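You operate a simulated robot arm through the tools that you are given. There is no shell and no other tool.

You are at the controls of a simulated robot arm. One attempt, no reset.

JOB
Wind the mini black bobbin full on the small winder, then press END.
Fine: bobbin on the cone, roller arm on, work the winder slider till FULL and leave it home. Leave the other controls and bobbins.

The check looks at the end state, three seconds after you hand in, the way a careful person would. Anything else that was tipped, shoved, dropped, spilled or broken makes it a failure.

ROBOT AND FRAMES
A 7-joint arm with a two-finger parallel gripper, fixed in place. Base frame: the origin is at the foot of the arm, x ahead of it, y to its left, z up; the work surface is at about z = 760. Lengths are in mm, angles in rad, forces in N, time in s.
With the tool pointing down near the work surface it reaches from about 100 to 660 mm from the base axis. Its first joint turns from -1.152 to 1.152 rad. Payload 1.57 kg.
The TCP is the grasp point between the finger pads, 30 mm short of the fingertips. In the tool frame z runs along the fingers and y along their closing line. The gripper opens to 80 mm. The fingers are 17 mm wide and 12 mm thick; the gripper's body (40 by 82 mm) begins 80 mm behind the TCP.
Orientation is told as [roll, pitch, yaw] about the base's x, y, z axes, in that order, counted from this pose: with the fingers straight down and closing along the base's y, the tool's x points along the base's -x, its y along +y and its z along -z.

CONTROLS
- The arm moves only by the tool send_rows. Its argument "commands" is a list of rows, each a list of 7 numbers: the shift along the base's x, y, z in units of 400 mm (1.0 is 400 mm), then the turn, a rotation vector about the base's x, y, z in units of 60 degrees (1.0 is 60 degrees), then the opening, from 0 (shut) to 1 (fully open). In form: [[x, y, z, wx, wy, wz, hand], ...]. A call has 1 to 20 rows; each row is the pose to reach, as a shift and turn from the pose commanded when the call began. A call with a number of a shift or a turn outside -1 to 1 is refused whole. A row lasts 0.2 s, in which the tool goes at most 50 mm and 0.15 rad; a call with a longer step from one row to the next is refused whole, and so is a gripper value outside its range. A pose out of reach is approached as far as the arm can. The call stops where the force on the tool passes 90 N (or 10 N more than at its start, if that is more) or the arm is blocked; 0.2 s more then pass. The fingers move at their own pace (about 72 mm/s each) and stop on an object; they squeeze with about 29 N. The grip force told is the motor's: it shows also when the fingers shut on nothing. Time passes only in rows, and 0.2 s behind the last, so rows that repeat a pose let the fingers close. The reply holds the time, the measured pose of the TCP, the force on the tool along the base axes, the opening and the grip force, in the units named above and with some noise, with the torque about the TCP (base axes, N m) and any sound that the robot's microphone picked up.
- Cameras (640 x 400 px; columns grow to the right, rows downward): "scene" is fixed at [58.2, 439.5, 1418.2]; the picture's right is [-0.71, -0.71, 0.00], its down [-0.45, 0.45, -0.77] and it looks along [0.55, -0.54, -0.64] (base axes); focal length 329 px, centre (320, 200). "wrist" rides on the gripper at [72, -7, -122] in the tool frame; the picture's right is [0.09, 1.00, 0.00], its down [-0.84, 0.08, -0.54] and it looks along [-0.54, 0.05, 0.84] (tool axes); focal length 238 px, centre (320, 200). There is no depth. A picture from a camera that has moved, and an enlarged one, comes with that camera's place and axes in the base frame and with its lens.
- capture(camera): a new picture of that camera. No time passes.
- enlarge(camera, box): a new picture of the part [left, top, right, bottom] of that camera's present view, enlarged. No time passes.
- finish_job(): hands the job in; it is judged then, once.

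Places have to be worked out from the pictures, the camera data and where the tool is seen. Open the gripper and draw the arm clear of the work before you hand the job in, unless the task says otherwise.

The tools are called after "Call:" as name(argument=value, ...) on one line, values as JSON. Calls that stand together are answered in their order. send_rows: Moves the arm, as the interface text tells. Its arguments: {"type":"object","properties":{"commands":{"type":"array","items":{"type":"array","items":{"type":"number"}}}},"required":["commands"]} The other tools are called the same way: capture (camera) takes a picture; enlarge (camera, box) takes an enlarged picture of a part of a camera's view; finish_job () hands the job in.

At the start:

```text
time: 0.0
position: [445.5, 163.8, 1067.1]
tcp_rot: [0.001, 0.0, 0.0]
wrist_force: [0.3, -0.3, -0.4]
wrist_torque: [0.0, 0.0, -0.01]
finger_gap: 79.9
grasp_force: 0.0
```

scene: 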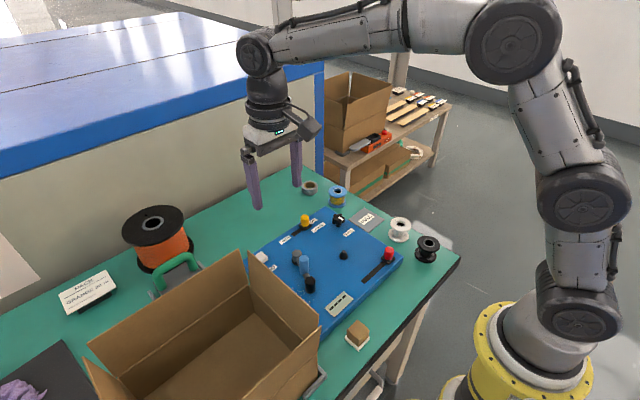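
wrist: 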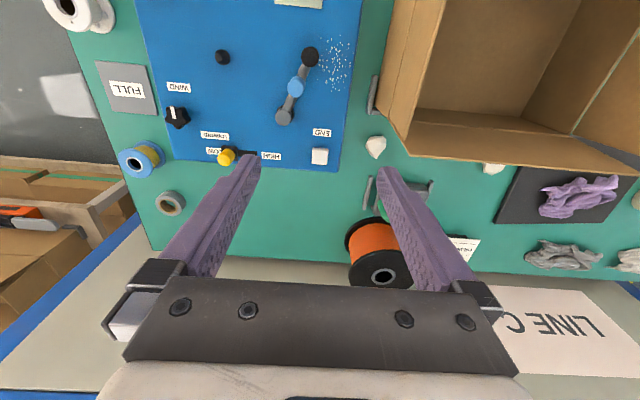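

I start by looking closely at the winder and the bobbins in both views.

Call:
enlarge(camera="scene", box=[240, 170, 460, 310])

Call:
enlarge(camera="wrist", box=[30, 0, 400, 230])

Call:
enlarge(camera="scene", box=[300, 280, 400, 360])

```text
2.86 times, centred on (350, 240) of scene
camera zoom: at [58.2, 439.5, 1418.2], right [-0.71, -0.71, 0.0], down [-0.45, 0.45, -0.77], along [0.55, -0.54, -0.64], focal length 940 px, centre (234, 86)
```

zoom: 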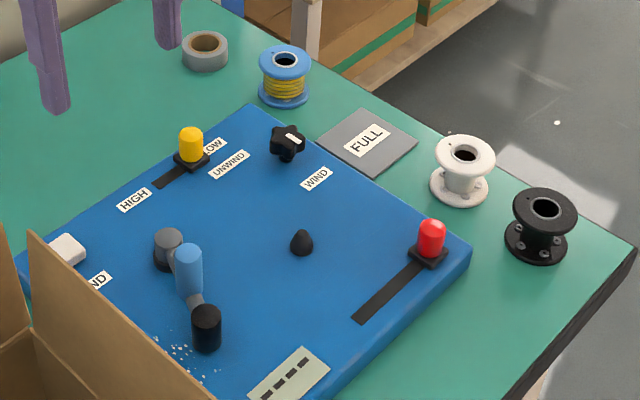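

```text
1.73 times, centred on (215, 115) of wrist
camera zoom: at [372.9, 158.5, 1188.3], right [-0.09, 1.0, 0.0], down [0.84, 0.08, 0.54], along [0.54, 0.05, -0.84], focal length 412 px, centre (502, 347)
```

zoom: 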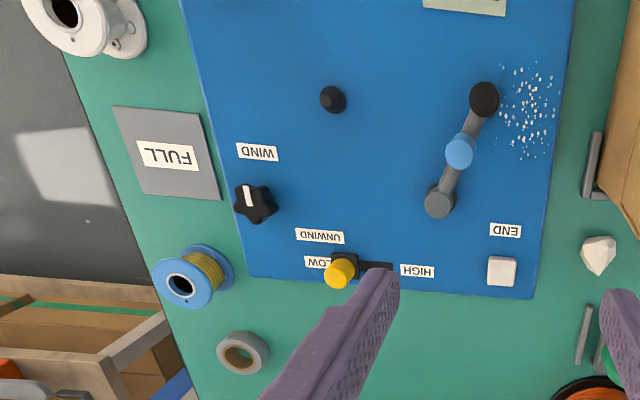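

```text
5.00 times, centred on (350, 320) of scene
camera zoom: at [58.2, 439.5, 1418.2], right [-0.71, -0.71, 0.0], down [-0.45, 0.45, -0.77], along [0.55, -0.54, -0.64], focal length 1645 px, centre (170, -400)
```

zoom: 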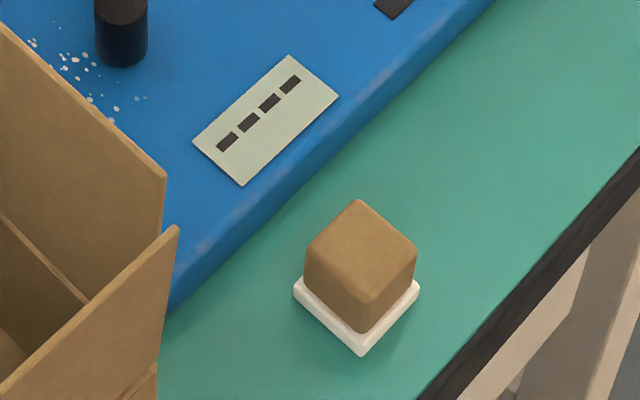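

The winder panel sits roughly at x 300–500, y −60–150, with the cone near (397, 22) and the black bobbin near (269, −151). I pull the arm back and to the right so the wrist camera sees the whole panel and the bobbins.

Call:
send_rows(commands=[[-0.08, -0.07, 0, 0, 0, 0, 1], [-0.16, -0.14, 0, 0, 0, 0, 1], [-0.24, -0.21, 0, 0, 0, 0, 1], [-0.32, -0.28, 0, 0, 0, 0, 1], [-0.4, -0.35, 0, 0, 0, 0, 1]])

Call:
capture(camera="wrist")

Call:
capture(camera="scene")

```text
time: 1.2
position: [286.6, 23.1, 1067.8]
tcp_rot: [-0.001, -0.001, 0.001]
wrist_force: [0.2, 1.1, -0.5]
wrist_torque: [-0.01, 0.03, 0.01]
finger_gap: 80.1
grasp_force: 0.1
```

```text
taken
camera wrist: at [213.8, 18.2, 1189.0], right [-0.09, 1.0, 0.0], down [0.84, 0.08, 0.54], along [0.54, 0.05, -0.84], focal length 238 px, centre (320, 200)
```

wrist: 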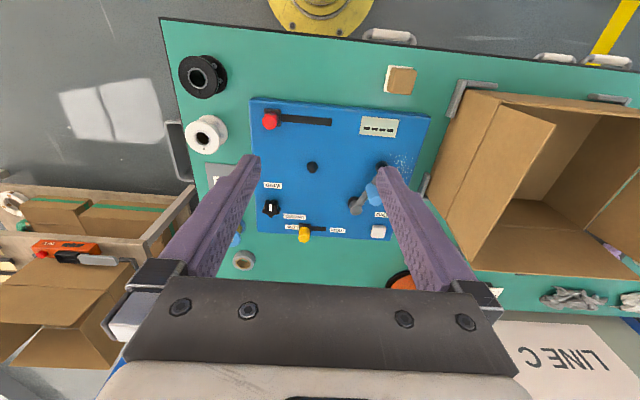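

```text
taken
```

scene: 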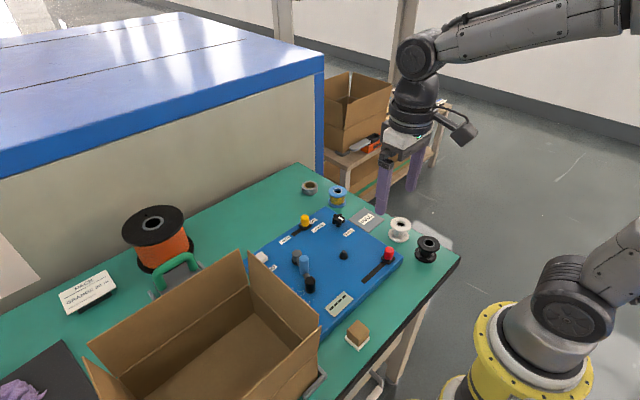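

Both views now show the bobbins and panel clearly; the only small black bobbin is at the right front corner. I enlarge for details.

Call:
enlarge(camera="wrist", box=[160, 40, 300, 150])

Call:
enlarge(camera="wrist", box=[240, 90, 440, 250])

Call:
enlarge(camera="scene", box=[320, 170, 460, 280])

Call:
enlarge(camera="scene", box=[240, 200, 400, 330])

```text
3.64 times, centred on (230, 95) of wrist
camera zoom: at [213.8, 18.2, 1189.0], right [-0.09, 1.0, 0.0], down [0.84, 0.08, 0.54], along [0.54, 0.05, -0.84], focal length 867 px, centre (647, 582)
```

zoom: 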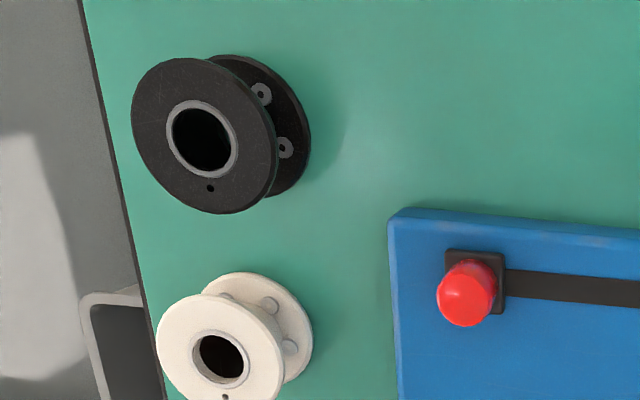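

```text
2.50 times, centred on (340, 170) of wrist
camera zoom: at [213.8, 18.2, 1189.0], right [-0.09, 1.0, 0.0], down [0.84, 0.08, 0.54], along [0.54, 0.05, -0.84], focal length 596 px, centre (270, 275)
```

zoom: 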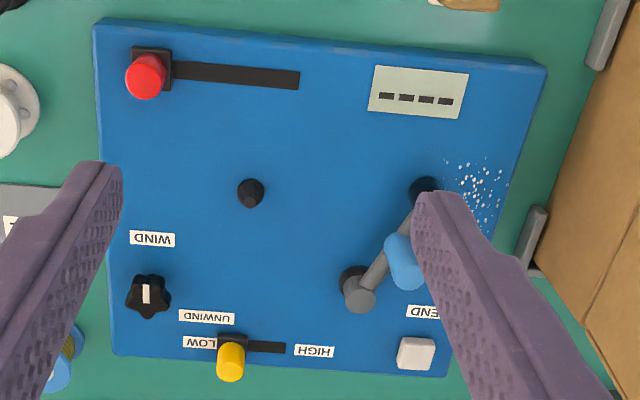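

```text
3.64 times, centred on (390, 225) of scene
camera zoom: at [58.2, 439.5, 1418.2], right [-0.71, -0.71, 0.0], down [-0.45, 0.45, -0.77], along [0.55, -0.54, -0.64], focal length 1196 px, centre (66, 109)
```

zoom: 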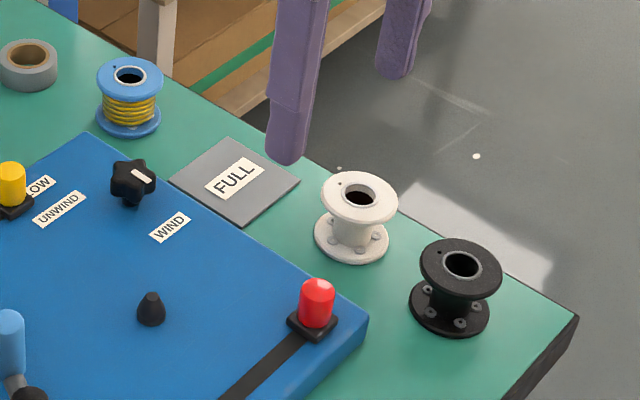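

```text
3.08 times, centred on (320, 265) of scene
camera zoom: at [58.2, 439.5, 1418.2], right [-0.71, -0.71, 0.0], down [-0.45, 0.45, -0.77], along [0.55, -0.54, -0.64], focal length 1012 px, centre (320, 0)
```

zoom: 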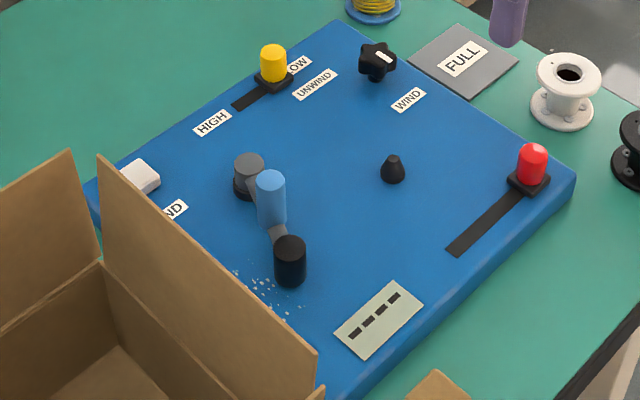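

The bobbin is about 60 mm across the flanges, roughly 40 mm tall, near (269, −156); knob points to WIND, red slider is home at the right end of its slot. I move above the bobbin with the fingers open for a closer look.

Call:
send_rows(commands=[[-0.007, -0.075, -0.07, 0, 0, 0, 1], [-0.014, -0.15, -0.14, 0, 0, 0, 1], [-0.021, -0.225, -0.21, 0, 0, 0, 1], [-0.028, -0.3, -0.28, 0, 0, 0, 1], [-0.035, -0.375, -0.35, 0, 0, 0, 1], [-0.042, -0.4475, -0.4175, 0, 0, 0, 1], [-0.042, -0.4475, -0.4175, 0, 0, 0, 1]])

Call:
capture(camera="wrist")

Call:
enlarge(camera="scene", box=[360, 160, 480, 280])

```text
time: 2.8
position: [267.7, -154.4, 898.2]
tcp_rot: [0.0, 0.0, -0.001]
wrist_force: [-0.6, -0.6, -0.5]
wrist_torque: [-0.04, 0.04, 0.05]
finger_gap: 80.0
grasp_force: 0.1
```

```text
taken
camera wrist: at [194.3, -160.0, 1020.0], right [-0.09, 1.0, 0.0], down [0.84, 0.08, 0.54], along [0.54, 0.05, -0.84], focal length 238 px, centre (320, 200)
```

wrist: 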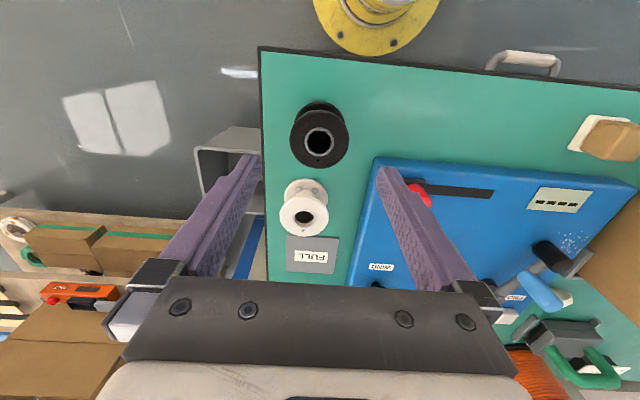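

```text
3.33 times, centred on (420, 220) of scene
camera zoom: at [58.3, 439.4, 1418.2], right [-0.71, -0.71, 0.0], down [-0.45, 0.45, -0.77], along [0.55, -0.54, -0.64], focal length 1097 px, centre (-13, 133)
```

zoom: 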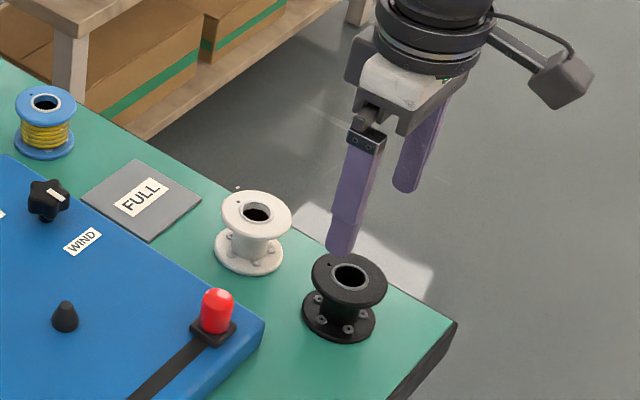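

The bobbin sits right under the tool at about (265.5, −154.5), top near z 802. I zoom to pin it and the cone before descending.

Call:
enlarge(camera="wrist", box=[250, 80, 390, 200])

```text
3.33 times, centred on (320, 140) of wrist
camera zoom: at [194.3, -160.0, 1020.0], right [-0.09, 1.0, 0.0], down [0.84, 0.08, 0.54], along [0.54, 0.05, -0.84], focal length 794 px, centre (320, 400)
```

zoom: 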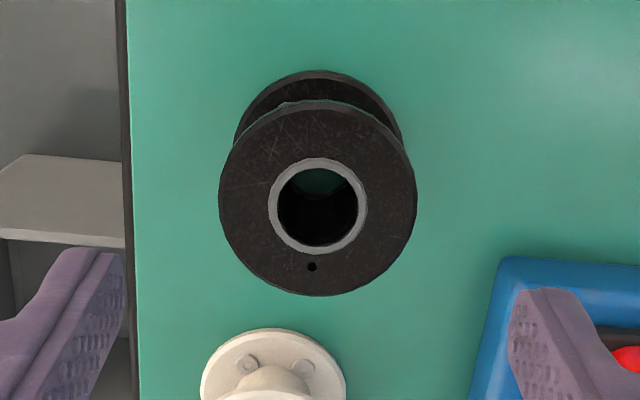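

Bobbin centre measures (267, −154), 56 mm wide, bore about 22 mm. I descend around it with the fingers open to TCP z ≈ 797.

Call:
send_rows(commands=[[0, 0, -0.08, 0, 0, 0, 1], [0, 0, -0.16, 0, 0, 0, 1], [0, 0, -0.21, 0, 0, 0, 1], [0, 0, -0.253, 0, 0, 0, 1], [0, 0, -0.253, 0, 0, 0, 1]])

Call:
capture(camera="wrist")

Call:
enlarge(camera="scene", box=[380, 190, 480, 280])

```text
time: 4.0
position: [269.4, -155.8, 796.9]
tcp_rot: [0.001, 0.001, 0.0]
wrist_force: [0.4, -0.6, 0.4]
wrist_torque: [0.0, -0.01, 0.03]
finger_gap: 79.7
grasp_force: 0.1
```

```text
taken
camera wrist: at [195.6, -160.7, 918.6], right [-0.09, 1.0, 0.0], down [0.84, 0.08, 0.54], along [0.54, 0.05, -0.84], focal length 238 px, centre (320, 200)
```

wrist: 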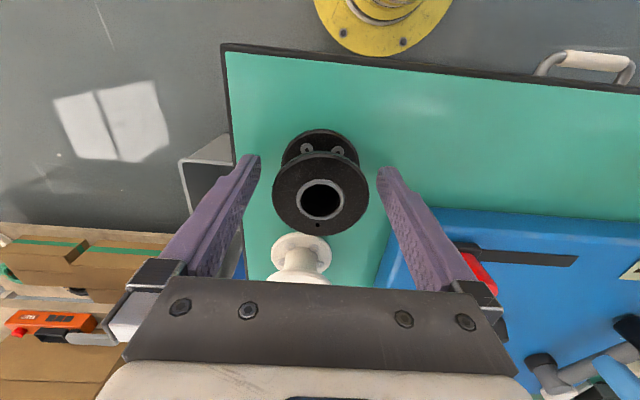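

```text
4.44 times, centred on (430, 235) of scene
camera zoom: at [58.3, 439.5, 1418.2], right [-0.71, -0.71, 0.0], down [-0.45, 0.45, -0.77], along [0.55, -0.54, -0.64], focal length 1462 px, centre (-169, 44)
```

zoom: 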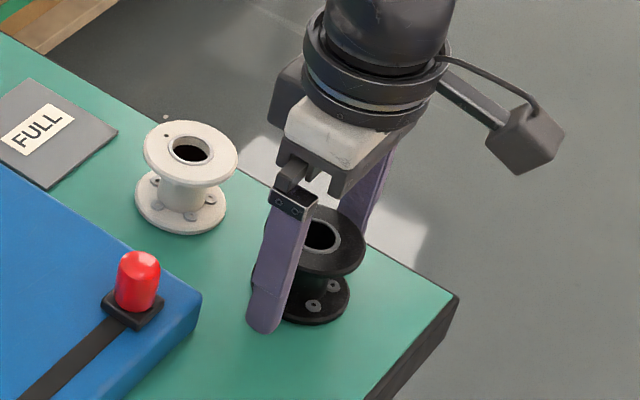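

Fingers straddle the bobbin evenly; it is about 3 mm toward the base from the TCP. I shift x by −3 mm, lower 3 mm and close.

Call:
send_rows(commands=[[-0.0075, 0.0015, -0.0075, 0, 0, 0, 1], [-0.0075, 0.0015, -0.0075, 0, 0, 0, 0.85], [-0.0075, 0.0015, -0.0075, 0, 0, 0, 0.7], [-0.0075, 0.0015, -0.0075, 0, 0, 0, 0.55], [-0.0075, 0.0015, -0.0075, 0, 0, 0, 0.55]])

Call:
capture(camera="wrist")

```text
time: 5.2
position: [266.6, -155.1, 796.6]
tcp_rot: [-0.002, 0.0, -0.001]
wrist_force: [-1.8, 0.6, 3.6]
wrist_torque: [0.02, -0.01, -0.01]
finger_gap: 54.8
grasp_force: 29.1
```

```text
taken
camera wrist: at [192.9, -160.2, 916.9], right [-0.09, 1.0, 0.0], down [0.84, 0.08, 0.54], along [0.54, 0.05, -0.84], focal length 238 px, centre (320, 200)
```

wrist: 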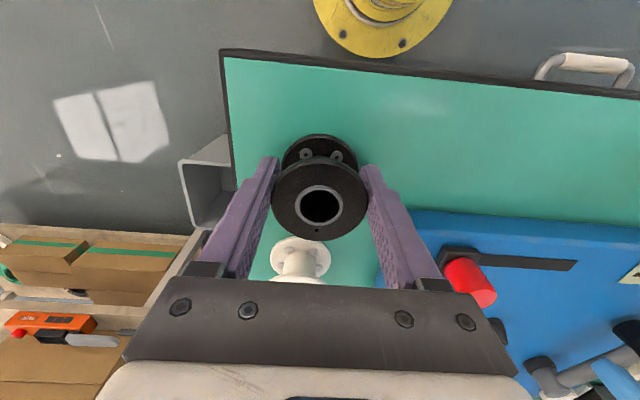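

The bobbin is held (gap 54.8, grip 29 N). I lift 105 mm and look.

Call:
send_rows(commands=[[0, 0, 0.05, 0, 0, 0, 0.55], [0, 0, 0.13, 0, 0, 0, 0.55], [0, 0, 0.2, 0, 0, 0, 0.55], [0, 0, 0.2625, 0, 0, 0, 0.55], [0, 0, 0.2625, 0, 0, 0, 0.55]])

Call:
capture(camera="wrist")

Call:
enlarge(camera="scene", box=[360, 160, 480, 280])

```text
time: 6.4
position: [266.4, -155.0, 901.0]
tcp_rot: [-0.001, 0.0, -0.002]
wrist_force: [1.6, 0.3, -0.8]
wrist_torque: [0.03, 0.02, -0.01]
finger_gap: 54.7
grasp_force: 28.8
```

```text
taken
camera wrist: at [193.8, -160.0, 1022.0], right [-0.09, 1.0, 0.0], down [0.84, 0.08, 0.54], along [0.54, 0.05, -0.84], focal length 238 px, centre (320, 200)
```

wrist: 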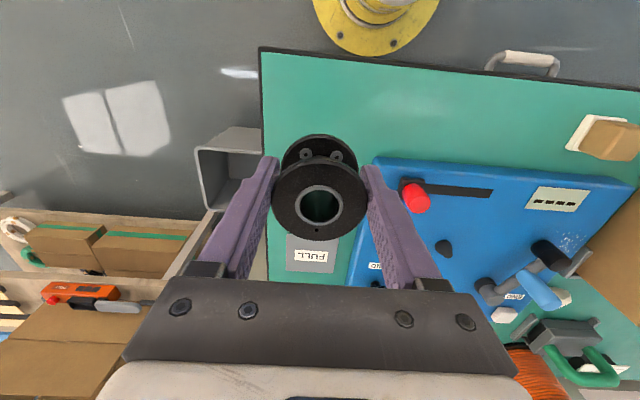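

```text
3.33 times, centred on (420, 220) of scene
camera zoom: at [58.2, 439.5, 1418.2], right [-0.71, -0.71, 0.0], down [-0.45, 0.45, -0.77], along [0.55, -0.54, -0.64], focal length 1097 px, centre (-13, 133)
```

zoom: 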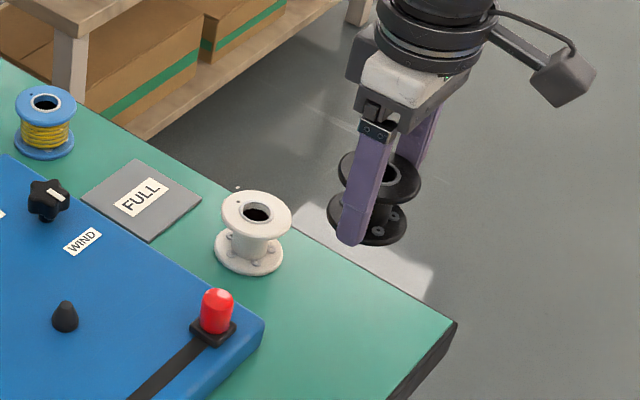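

Bobbin hangs level in the grip. I move along y so the cone comes straight ahead of the tool, to measure its lateral position precisely.

Call:
send_rows(commands=[[0, 0.11, 0, 0, 0, 0, 0.55], [0, 0.22, 0, 0, 0, 0, 0.55], [0, 0.33, 0, 0, 0, 0, 0.55], [0, 0.44, 0, 0, 0, 0, 0.55], [0, 0.44, 0, 0, 0, 0, 0.55]])

Call:
enlarge(camera="wrist", box=[220, 100, 420, 300])

Call:
enlarge(camera="scene", box=[240, 150, 440, 320])

```text
time: 7.6
position: [268.4, 21.2, 900.4]
tcp_rot: [0.0, -0.001, -0.002]
wrist_force: [0.0, -0.7, 0.4]
wrist_torque: [0.01, 0.0, -0.03]
finger_gap: 54.6
grasp_force: 28.5
```

```text
2.00 times, centred on (320, 200) of wrist
camera zoom: at [194.7, 16.7, 1021.7], right [-0.09, 1.0, 0.0], down [0.84, 0.08, 0.54], along [0.54, 0.05, -0.84], focal length 477 px, centre (320, 200)
```

zoom: 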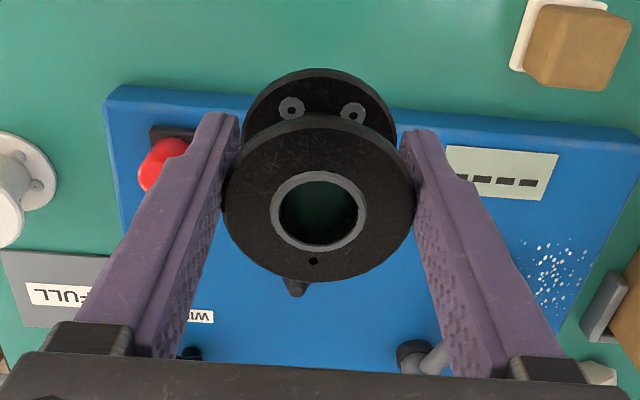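

```text
2.35 times, centred on (340, 235) of scene
camera zoom: at [58.2, 439.5, 1418.2], right [-0.71, -0.71, 0.0], down [-0.45, 0.45, -0.77], along [0.55, -0.54, -0.64], focal length 774 px, centre (273, 118)
```

zoom: 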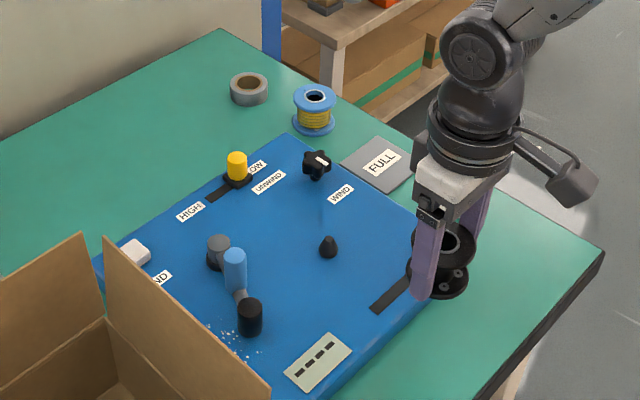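

The cone tip computes to about (398, 21, 811), i.e. ~125 mm ahead and ~2 mm right of the bobbin's centre. I move over it and lower partway, keeping the bobbin bottom above the tip, then check from the scene camera.

Call:
send_rows(commands=[[0.1, -0.0025, 0, 0, 0, 0, 0.55], [0.2, -0.005, 0, 0, 0, 0, 0.55], [0.3125, -0.005, 0, 0, 0, 0, 0.55], [0.3125, -0.005, -0.05, 0, 0, 0, 0.55], [0.3125, -0.005, -0.1, 0, 0, 0, 0.55], [0.3125, -0.005, -0.1, 0, 0, 0, 0.55]])

Call:
enlarge(camera="scene", box=[280, 180, 420, 290])

Call:
capture(camera="wrist")

```text
time: 9.0
position: [390.7, 19.8, 861.3]
tcp_rot: [0.0, -0.001, -0.001]
wrist_force: [0.4, -0.3, 0.0]
wrist_torque: [-0.02, 0.0, -0.03]
finger_gap: 54.7
grasp_force: 28.9
```

```text
3.64 times, centred on (350, 235) of scene
camera zoom: at [58.3, 439.5, 1418.2], right [-0.71, -0.71, 0.0], down [-0.45, 0.45, -0.77], along [0.55, -0.54, -0.64], focal length 1196 px, centre (211, 73)
```

zoom: 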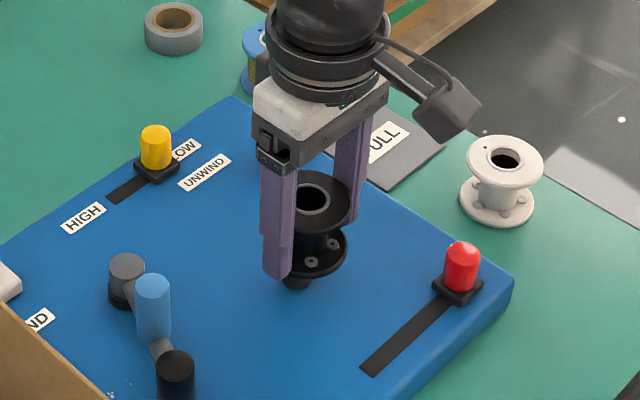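

```text
taken
camera wrist: at [317.8, 13.9, 981.6], right [-0.09, 1.0, 0.0], down [0.84, 0.08, 0.54], along [0.54, 0.05, -0.84], focal length 238 px, centre (320, 200)
```

wrist: 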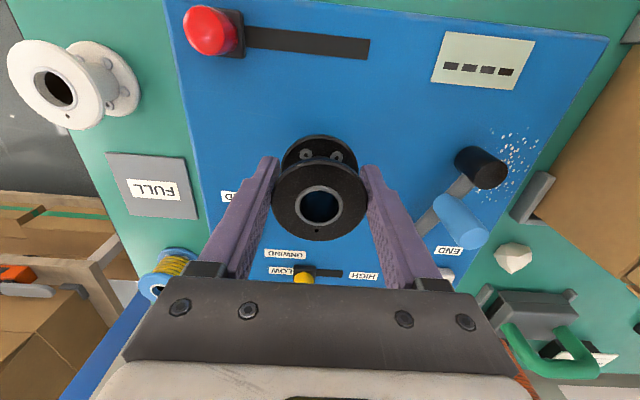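

The cone peeks out under the bobbin slightly left of its axis in the scene view; I enlarge to measure the offset.

Call:
enlarge(camera="scene", box=[325, 210, 385, 265])

Call:
enlarge(camera="wrist", box=[265, 120, 375, 260])

```text
7.27 times, centred on (355, 238) of scene
camera zoom: at [58.3, 439.5, 1418.2], right [-0.71, -0.71, 0.0], down [-0.45, 0.45, -0.77], along [0.55, -0.54, -0.64], focal length 2393 px, centre (66, -73)
```

zoom: 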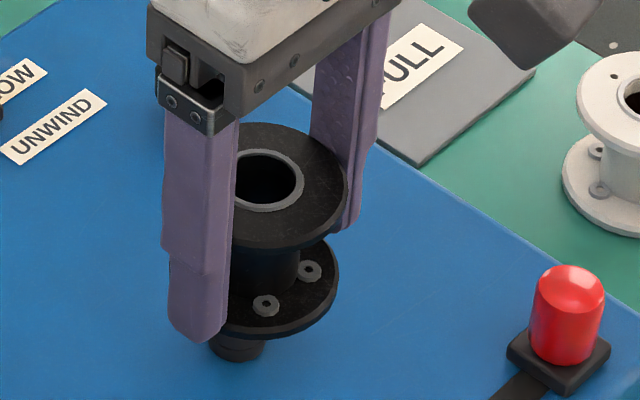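

```text
2.86 times, centred on (320, 190) of wrist
camera zoom: at [317.8, 13.9, 981.6], right [-0.09, 1.0, 0.0], down [0.84, 0.08, 0.54], along [0.54, 0.05, -0.84], focal length 681 px, centre (320, 229)
```

zoom: 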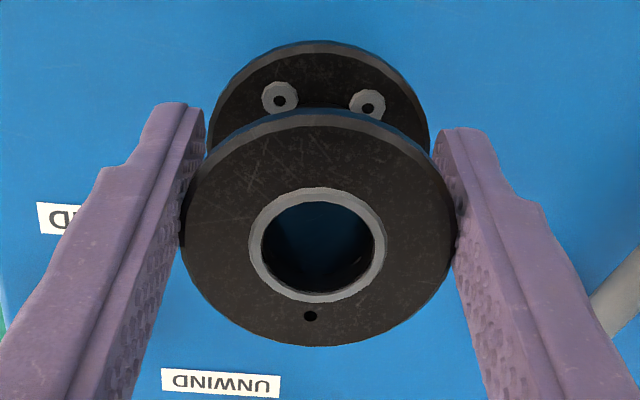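

The cone is ~4 mm +x and ~1 mm +y of the bobbin axis by both views. I correct that and lower 12 mm to just above the tip, then recheck.

Call:
send_rows(commands=[[0.01, 0.003, 0, 0, 0, 0, 0.55], [0.01, 0.003, -0.015, 0, 0, 0, 0.55], [0.01, 0.003, -0.03, 0, 0, 0, 0.55], [0.01, 0.003, -0.03, 0, 0, 0, 0.55]])

Call:
enlarge(camera="scene", box=[325, 210, 385, 265])

Call:
enlarge(camera="wrist", box=[265, 120, 375, 260])

```text
time: 10.0
position: [394.9, 19.9, 848.2]
tcp_rot: [-0.001, 0.0, 0.001]
wrist_force: [0.1, -0.6, -0.2]
wrist_torque: [-0.03, 0.02, 0.01]
finger_gap: 54.3
grasp_force: 28.7
```

```text
7.27 times, centred on (355, 238) of scene
camera zoom: at [58.3, 439.5, 1418.2], right [-0.71, -0.71, 0.0], down [-0.45, 0.45, -0.77], along [0.55, -0.54, -0.64], focal length 2393 px, centre (66, -73)
```

zoom: 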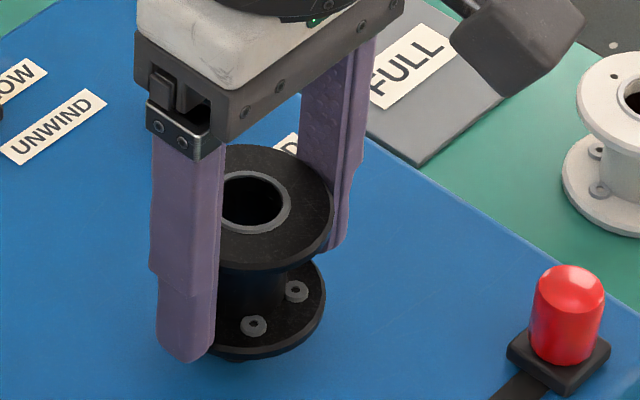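

```text
2.86 times, centred on (320, 190) of wrist
camera zoom: at [321.6, 14.9, 969.6], right [-0.09, 1.0, 0.0], down [0.84, 0.08, 0.54], along [0.54, 0.05, -0.84], focal length 681 px, centre (320, 229)
```

zoom: 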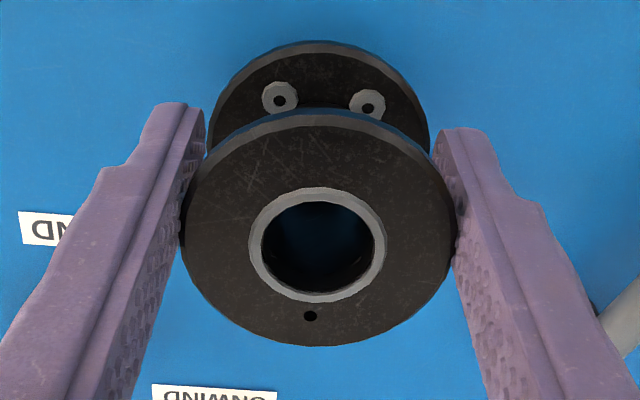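

The bobbin axis now lines up with the cone within a millimetre in the scene view. I lower gently in small steps watching the force.

Call:
send_rows(commands=[[0, 0, -0.0075, 0, 0, 0, 0.55], [0, 0, -0.015, 0, 0, 0, 0.55], [0, 0, -0.0225, 0, 0, 0, 0.55], [0, 0, -0.0225, 0, 0, 0, 0.55]])

Call:
enlarge(camera="scene", box=[325, 210, 385, 265])

Call:
enlarge(camera="wrist", box=[265, 120, 375, 260])

```text
time: 11.0
position: [394.3, 20.2, 839.9]
tcp_rot: [0.001, 0.0, 0.0]
wrist_force: [0.2, 0.0, 0.4]
wrist_torque: [-0.01, -0.03, -0.01]
finger_gap: 54.5
grasp_force: 28.4
```

```text
7.27 times, centred on (355, 238) of scene
camera zoom: at [58.3, 439.5, 1418.2], right [-0.71, -0.71, 0.0], down [-0.45, 0.45, -0.77], along [0.55, -0.54, -0.64], focal length 2393 px, centre (66, -73)
```

zoom: 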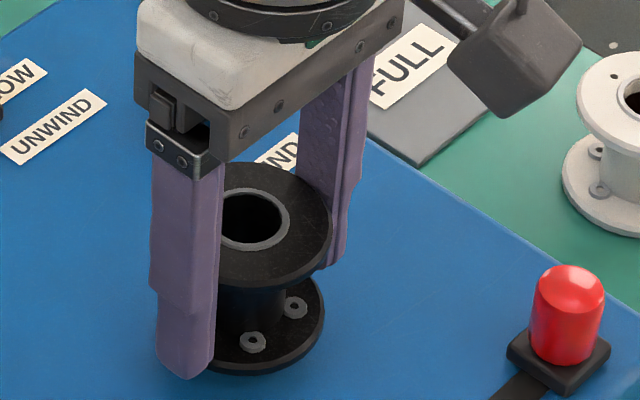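

```text
2.86 times, centred on (320, 190) of wrist
camera zoom: at [321.7, 14.5, 961.2], right [-0.09, 1.0, 0.0], down [0.84, 0.08, 0.54], along [0.54, 0.05, -0.84], focal length 681 px, centre (320, 229)
```

zoom: 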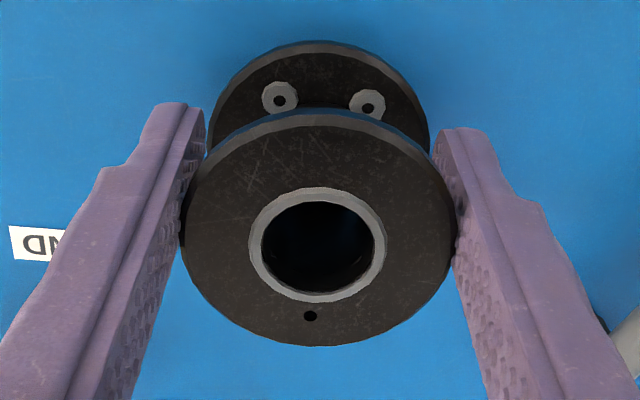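

No contact force yet. I keep lowering in 2–3 mm steps.

Call:
send_rows(commands=[[0, 0, -0.005, 0, 0, 0, 0.55], [0, 0, -0.01, 0, 0, 0, 0.55], [0, 0, -0.015, 0, 0, 0, 0.55], [0, 0, -0.015, 0, 0, 0, 0.55]])

```text
time: 12.0
position: [395.5, 20.9, 835.3]
tcp_rot: [0.0, 0.0, 0.001]
wrist_force: [0.0, -0.5, -0.5]
wrist_torque: [0.0, -0.01, 0.0]
finger_gap: 54.5
grasp_force: 29.3
```

Call:
send_rows(commands=[[0, 0, -0.005, 0, 0, 0, 0.55], [0, 0, -0.01, 0, 0, 0, 0.55], [0, 0, -0.01, 0, 0, 0, 0.55]])

Call:
enlarge(camera="scene", box=[325, 210, 385, 265])

Call:
enlarge(camera="wrist", box=[265, 120, 375, 260])

```text
time: 12.8
position: [395.4, 22.3, 830.7]
tcp_rot: [0.001, -0.001, 0.0]
wrist_force: [-0.5, 0.3, -0.2]
wrist_torque: [-0.01, -0.02, -0.03]
finger_gap: 54.7
grasp_force: 28.9
```

```text
7.27 times, centred on (355, 238) of scene
camera zoom: at [58.3, 439.5, 1418.2], right [-0.71, -0.71, 0.0], down [-0.45, 0.45, -0.77], along [0.55, -0.54, -0.64], focal length 2393 px, centre (66, -73)
```

zoom: 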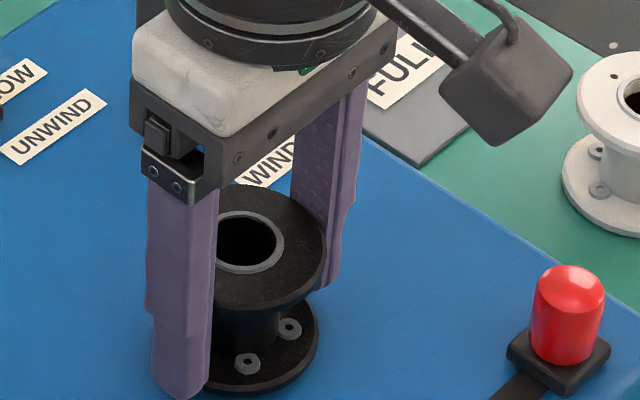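

```text
2.86 times, centred on (320, 190) of wrist
camera zoom: at [322.3, 15.7, 950.9], right [-0.09, 1.0, 0.0], down [0.84, 0.08, 0.54], along [0.54, 0.05, -0.84], focal length 681 px, centre (320, 229)
```

zoom: 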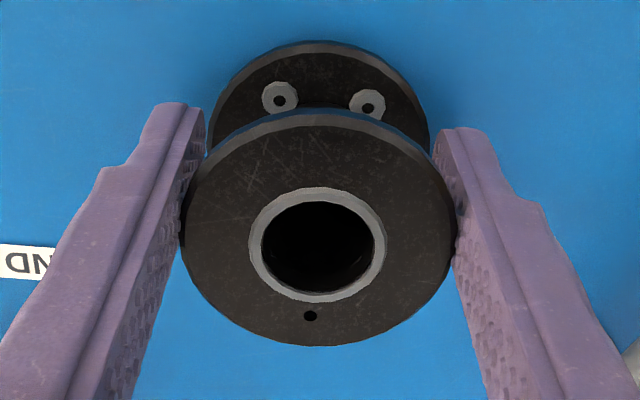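

Still free, the bobbin bottom is around z 794. I continue down in 2 mm steps.

Call:
send_rows(commands=[[0, 0, -0.005, 0, 0, 0, 0.55], [0, 0, -0.01, 0, 0, 0, 0.55], [0, 0, -0.01, 0, 0, 0, 0.55]])

```text
time: 13.6
position: [395.2, 19.1, 826.0]
tcp_rot: [0.002, 0.001, 0.0]
wrist_force: [-1.8, 1.7, 5.2]
wrist_torque: [0.02, 0.06, 0.02]
finger_gap: 54.8
grasp_force: 28.9
```

A light contact (5 N up) appears; I look at it before going on.

Call:
enlarge(camera="scene", box=[325, 210, 385, 265])

Call:
enlarge(camera="wrist", box=[265, 120, 375, 260])

Call:
send_rows(commands=[[0, 0, -0.0025, 0, 0, 0, 0.55], [0, 0, -0.0025, 0, 0, 0, 0.55]])

```text
7.27 times, centred on (355, 238) of scene
camera zoom: at [58.1, 439.5, 1418.2], right [-0.71, -0.71, 0.0], down [-0.45, 0.45, -0.77], along [0.55, -0.54, -0.64], focal length 2393 px, centre (66, -73)
```

zoom: 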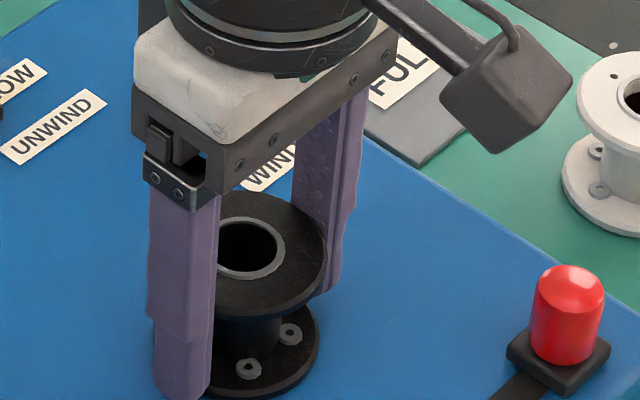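

```text
2.86 times, centred on (320, 190) of wrist
camera zoom: at [322.4, 14.6, 947.2], right [-0.09, 1.0, 0.0], down [0.84, 0.08, 0.54], along [0.54, 0.05, -0.84], focal length 681 px, centre (320, 229)
```

zoom: 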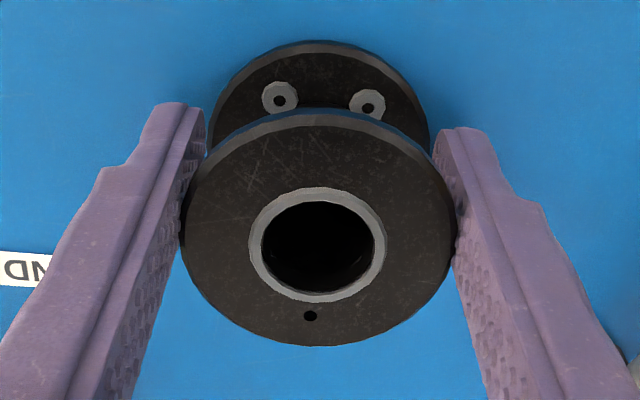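

```text
time: 14.2
position: [395.6, 19.7, 825.5]
tcp_rot: [0.001, -0.004, 0.0]
wrist_force: [-8.3, -4.6, 25.8]
wrist_torque: [-0.16, 0.27, -0.01]
finger_gap: 54.7
grasp_force: 28.8
```

The contact force (−8, −5, +26 N) says the bore touches the cone's −x/−y side, so the bobbin is ~1 mm too far in +x/+y, agreeing with the scene view. I shift (−1.2, −0.7) mm and reread.

Call:
send_rows(commands=[[-0.003, -0.0018, 0, 0, 0, 0, 0.55], [-0.003, -0.0018, 0, 0, 0, 0, 0.55]])

```text
time: 14.8
position: [396.4, 20.2, 825.1]
tcp_rot: [0.0, -0.007, 0.0]
wrist_force: [-0.9, -0.7, 28.8]
wrist_torque: [-0.08, 0.34, 0.03]
finger_gap: 54.5
grasp_force: 29.4
```

Lateral force is gone with 29 N vertical: it is likely seated on the panel (bobbin bottom ≈ 788.5). I inspect.

Call:
enlarge(camera="scene", box=[325, 210, 385, 265])

Call:
capture(camera="wrist")

Call:
enlarge(camera="scene", box=[340, 245, 370, 275])

```text
7.27 times, centred on (355, 238) of scene
camera zoom: at [57.9, 439.4, 1418.2], right [-0.71, -0.71, 0.0], down [-0.45, 0.45, -0.77], along [0.55, -0.54, -0.64], focal length 2393 px, centre (66, -73)
```

zoom: 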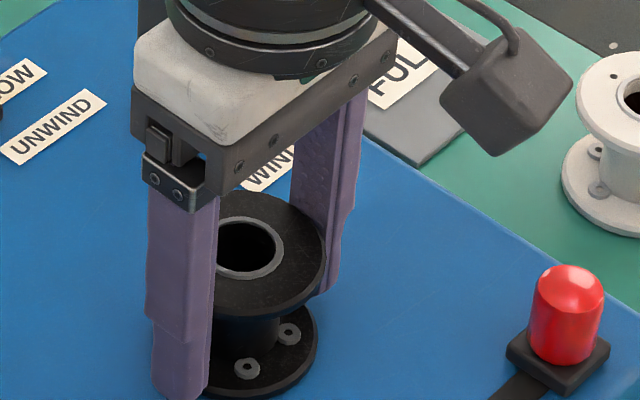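

```text
taken
camera wrist: at [322.0, 14.8, 946.6], right [-0.09, 1.0, 0.0], down [0.83, 0.08, 0.55], along [0.55, 0.05, -0.84], focal length 238 px, centre (320, 200)
```

wrist: 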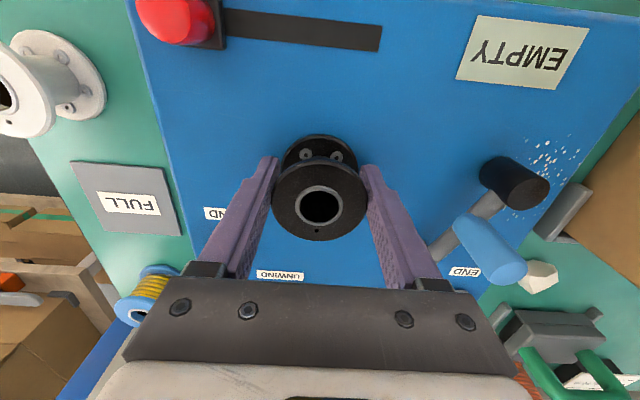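

```text
13.33 times, centred on (355, 260) of scene
camera zoom: at [57.9, 439.4, 1418.2], right [-0.71, -0.71, 0.0], down [-0.45, 0.45, -0.77], along [0.55, -0.54, -0.64], focal length 4387 px, centre (-147, -600)
```

zoom: 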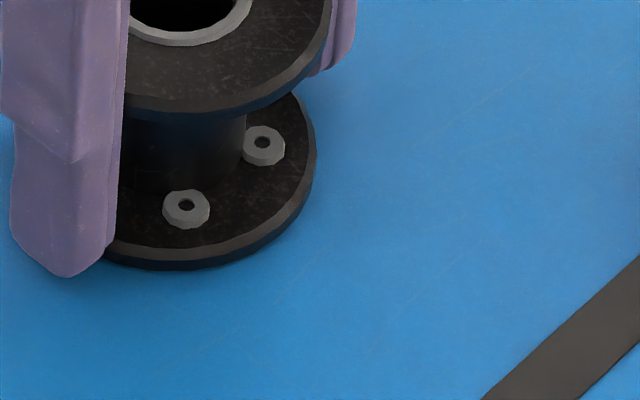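

The display now reads EMPTY, so the winder sees the bobbin seated on the cone. I open the fingers and rise straight up.

Call:
send_rows(commands=[[0, 0, 0.001, 0, 0, 0, 0.65], [0, 0, 0.0015, 0, 0, 0, 0.75], [0, 0, 0.0015, 0, 0, 0, 0.9], [0, 0, 0.0015, 0, 0, 0, 1], [0, 0, 0.0015, 0, 0, 0, 1], [0, 0, 0.04, 0, 0, 0, 1], [0, 0, 0.1, 0, 0, 0, 1], [0, 0, 0.2, 0, 0, 0, 1], [0, 0, 0.25, 0, 0, 0, 1]])

Call:
capture(camera="wrist")

Call:
enlarge(camera="scene", box=[260, 190, 420, 320])

```text
time: 16.8
position: [392.6, 19.1, 925.2]
tcp_rot: [-0.001, 0.0, 0.0]
wrist_force: [0.4, 0.1, 0.4]
wrist_torque: [0.01, 0.01, 0.0]
finger_gap: 79.9
grasp_force: 0.0
```

```text
taken
camera wrist: at [320.0, 13.1, 1046.0], right [-0.09, 1.0, 0.0], down [0.84, 0.08, 0.54], along [0.54, 0.05, -0.84], focal length 238 px, centre (320, 200)
```

wrist: 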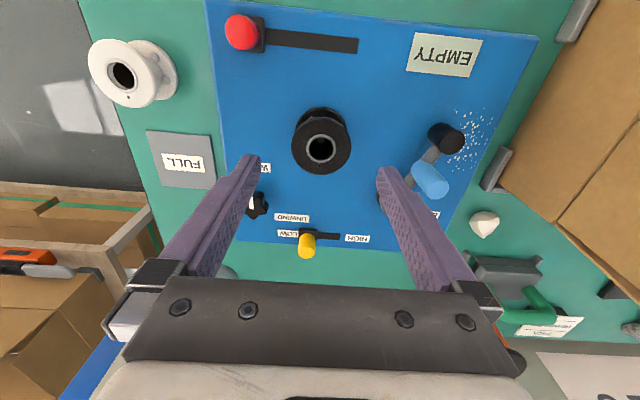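

```text
3.08 times, centred on (340, 255) of scene
camera zoom: at [58.2, 439.5, 1418.2], right [-0.71, -0.71, 0.0], down [-0.45, 0.45, -0.77], along [0.55, -0.54, -0.64], focal length 1012 px, centre (258, 31)
```

zoom: 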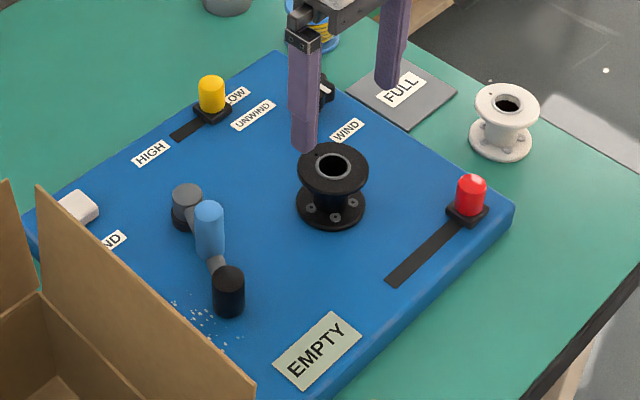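

The bobbin stands squarely on the cone and reads EMPTY. Next I move to view the roller arm closely, closing the gripper on the way.

Call:
send_rows(commands=[[-0.04, 0.075, 0, 0, 0, 0, 0.6], [-0.08, 0.15, 0, 0, 0, 0, 0.3], [-0.12, 0.225, 0, 0, 0, 0, 0], [-0.16, 0.3, 0, 0, 0, 0, 0], [-0.16, 0.3, 0, 0, 0, 0, 0]])

Call:
capture(camera="wrist")

Call:
enlarge(camera="scene", box=[270, 220, 370, 310])

```text
time: 18.0
position: [329.2, 141.4, 922.5]
tcp_rot: [0.0, -0.001, 0.0]
wrist_force: [-0.2, -0.1, 0.5]
wrist_torque: [-0.02, -0.02, 0.02]
finger_gap: 0.0
grasp_force: 21.7
```

```text
taken
camera wrist: at [255.3, 136.4, 1044.4], right [-0.09, 1.0, 0.0], down [0.84, 0.08, 0.54], along [0.54, 0.05, -0.84], focal length 238 px, centre (320, 200)
```

wrist: 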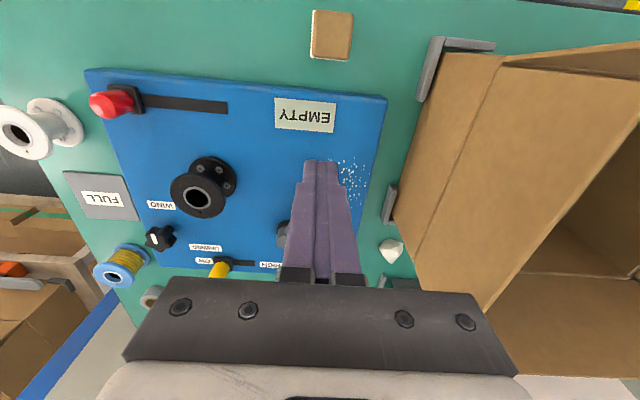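

```text
4.44 times, centred on (320, 265) of scene
camera zoom: at [58.2, 439.5, 1418.2], right [-0.71, -0.71, 0.0], down [-0.45, 0.45, -0.77], along [0.55, -0.54, -0.64], focal length 1462 px, centre (320, -89)
```

zoom: 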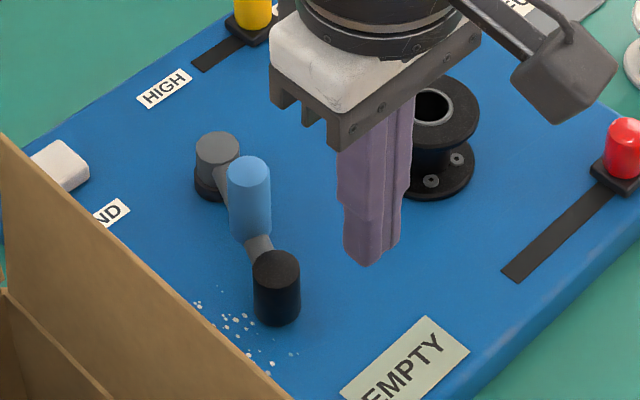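

Triangulating: pivot ≈ (472, 107), blue grip ≈ (418, 130) with top at z ≈ 858, roller ≈ (383, 144), so swinging the grip toward −y brings the roller to the bobbin. I go to the +y side of the grip with closed fingers.

Call:
send_rows(commands=[[0.11, 0.025, 0, 0, 0, 0, 0], [0.2175, 0.05, 0, 0, 0, 0, 0], [0.2175, 0.05, -0.07, 0, 0, 0, 0], [0.2175, 0.05, -0.07, 0, 0, 0, 0]])

Call:
capture(camera="wrist")

Call:
capture(camera="scene")

Call:
enlarge(camera="scene", box=[240, 190, 360, 310])

```text
time: 19.0
position: [416.1, 161.1, 897.6]
tcp_rot: [0.0, 0.001, 0.001]
wrist_force: [0.4, -0.6, 1.1]
wrist_torque: [-0.06, 0.01, -0.02]
finger_gap: 0.0
grasp_force: 21.4
```

```text
taken
camera wrist: at [342.8, 154.8, 1017.6], right [-0.09, 1.0, 0.0], down [0.84, 0.08, 0.54], along [0.54, 0.05, -0.84], focal length 238 px, centre (320, 200)
```

wrist: 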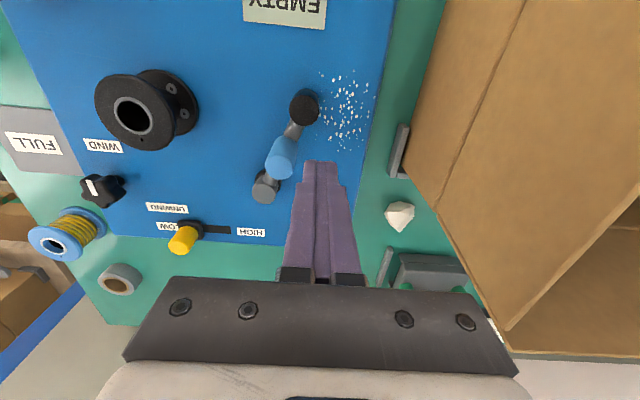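

```text
taken
```

scene: 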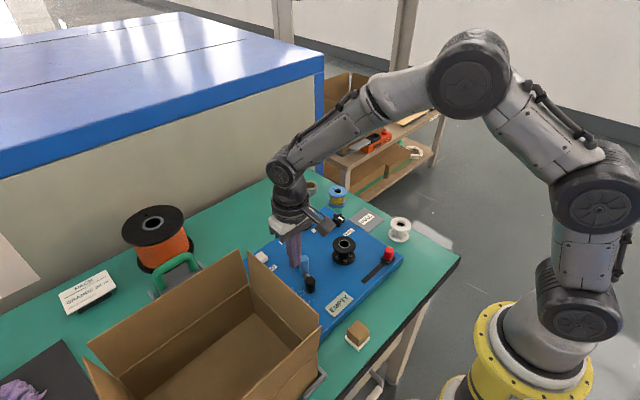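

```text
3.33 times, centred on (300, 250) of scene
camera zoom: at [58.3, 439.5, 1418.2], right [-0.71, -0.71, 0.0], down [-0.45, 0.45, -0.77], along [0.55, -0.54, -0.64], focal length 1097 px, centre (387, 33)
```

zoom: 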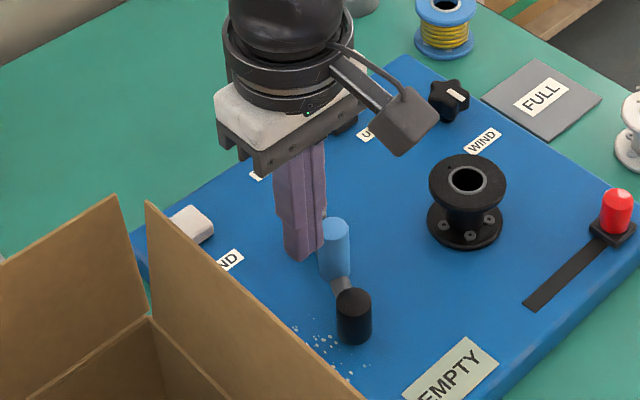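

Grip re-measured at (420, 131), fingers' near face is ~8 mm clear on its +y side. I lower to TCP z ≈ 855 (tips at 825, alongside the grip) and start pushing gently in −y.

Call:
send_rows(commands=[[0, 0, -0.055, 0, 0, 0, 0], [0, 0, -0.105, 0, 0, 0, 0], [0, 0, -0.105, 0, 0, 0, 0], [0, -0.01, -0.105, 0, 0, 0, 0], [0, -0.02, -0.105, 0, 0, 0, 0], [0, -0.03, -0.105, 0, 0, 0, 0], [0, -0.03, -0.105, 0, 0, 0, 0]])

Call:
capture(camera="wrist")

Call:
enlarge(camera="scene", box=[240, 190, 360, 310])

```text
time: 20.6
position: [416.1, 147.7, 854.0]
tcp_rot: [0.001, 0.002, -0.001]
wrist_force: [-2.6, 3.2, -1.1]
wrist_torque: [0.07, 0.09, 0.0]
finger_gap: 0.2
grasp_force: 21.5
```

```text
taken
camera wrist: at [343.6, 142.9, 975.9], right [-0.09, 1.0, 0.0], down [0.84, 0.08, 0.54], along [0.54, 0.05, -0.84], focal length 238 px, centre (320, 200)
```

wrist: 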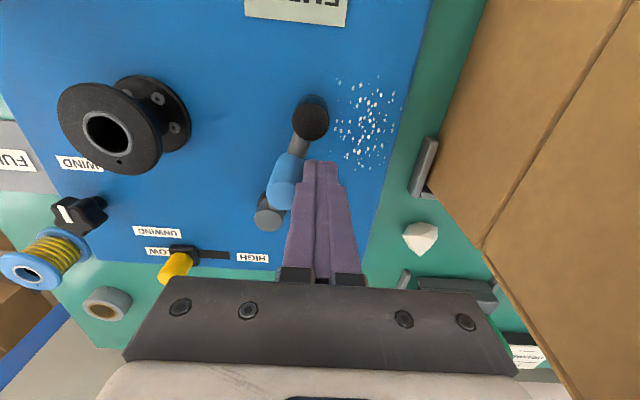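

```text
3.33 times, centred on (300, 250) of scene
camera zoom: at [58.2, 439.5, 1418.2], right [-0.71, -0.71, 0.0], down [-0.45, 0.45, -0.77], along [0.55, -0.54, -0.64], focal length 1097 px, centre (387, 33)
```

zoom: 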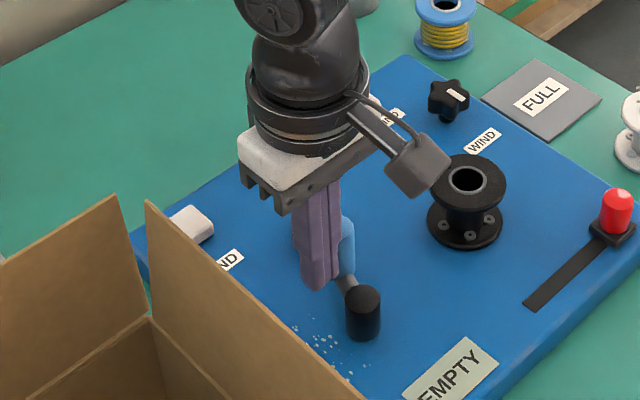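

Contact at ~3 N and the arm is turning freely. I push on 24 mm further in small steps.

Call:
send_rows(commands=[[0, -0.01, 0, 0, 0, 0, 0], [0, -0.02, 0, 0, 0, 0, 0], [0, -0.03, 0, 0, 0, 0, 0], [0, -0.04, 0, 0, 0, 0, 0], [0, -0.05, 0, 0, 0, 0, 0], [0, -0.06, 0, 0, 0, 0, 0], [0, -0.06, 0, 0, 0, 0, 0]])

Call:
capture(camera="wrist")

Call:
enlarge(camera="scene", box=[270, 190, 390, 310])

```text
time: 22.2
position: [416.3, 124.5, 854.7]
tcp_rot: [0.0, 0.0, 0.001]
wrist_force: [-0.3, 0.2, -0.6]
wrist_torque: [-0.01, 0.0, -0.02]
finger_gap: 0.0
grasp_force: 21.0
```

```text
taken
camera wrist: at [343.7, 118.7, 975.9], right [-0.09, 1.0, 0.0], down [0.84, 0.08, 0.54], along [0.54, 0.05, -0.84], focal length 238 px, centre (320, 200)
```

wrist: 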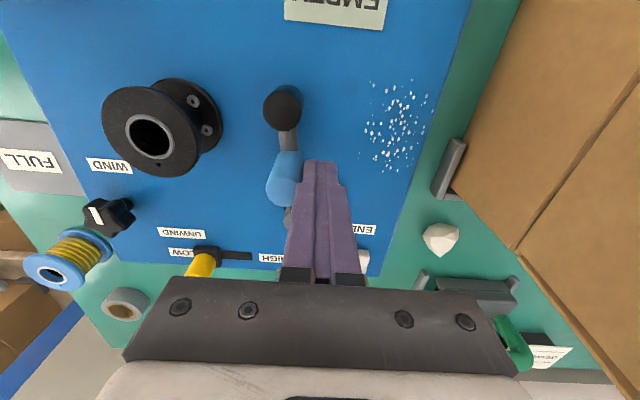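

```text
3.33 times, centred on (330, 250) of scene
camera zoom: at [58.3, 439.5, 1418.2], right [-0.71, -0.71, 0.0], down [-0.45, 0.45, -0.77], along [0.55, -0.54, -0.64], focal length 1097 px, centre (287, 33)
```

zoom: 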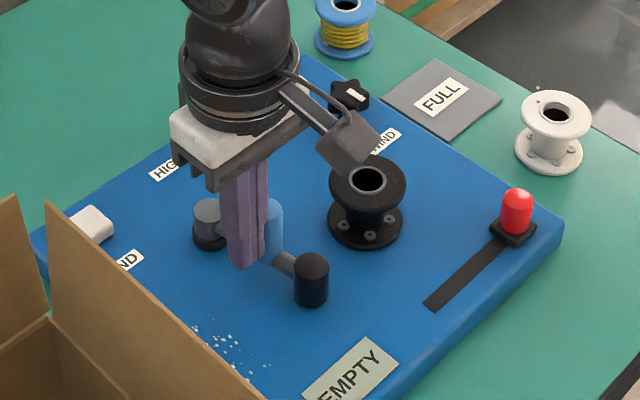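

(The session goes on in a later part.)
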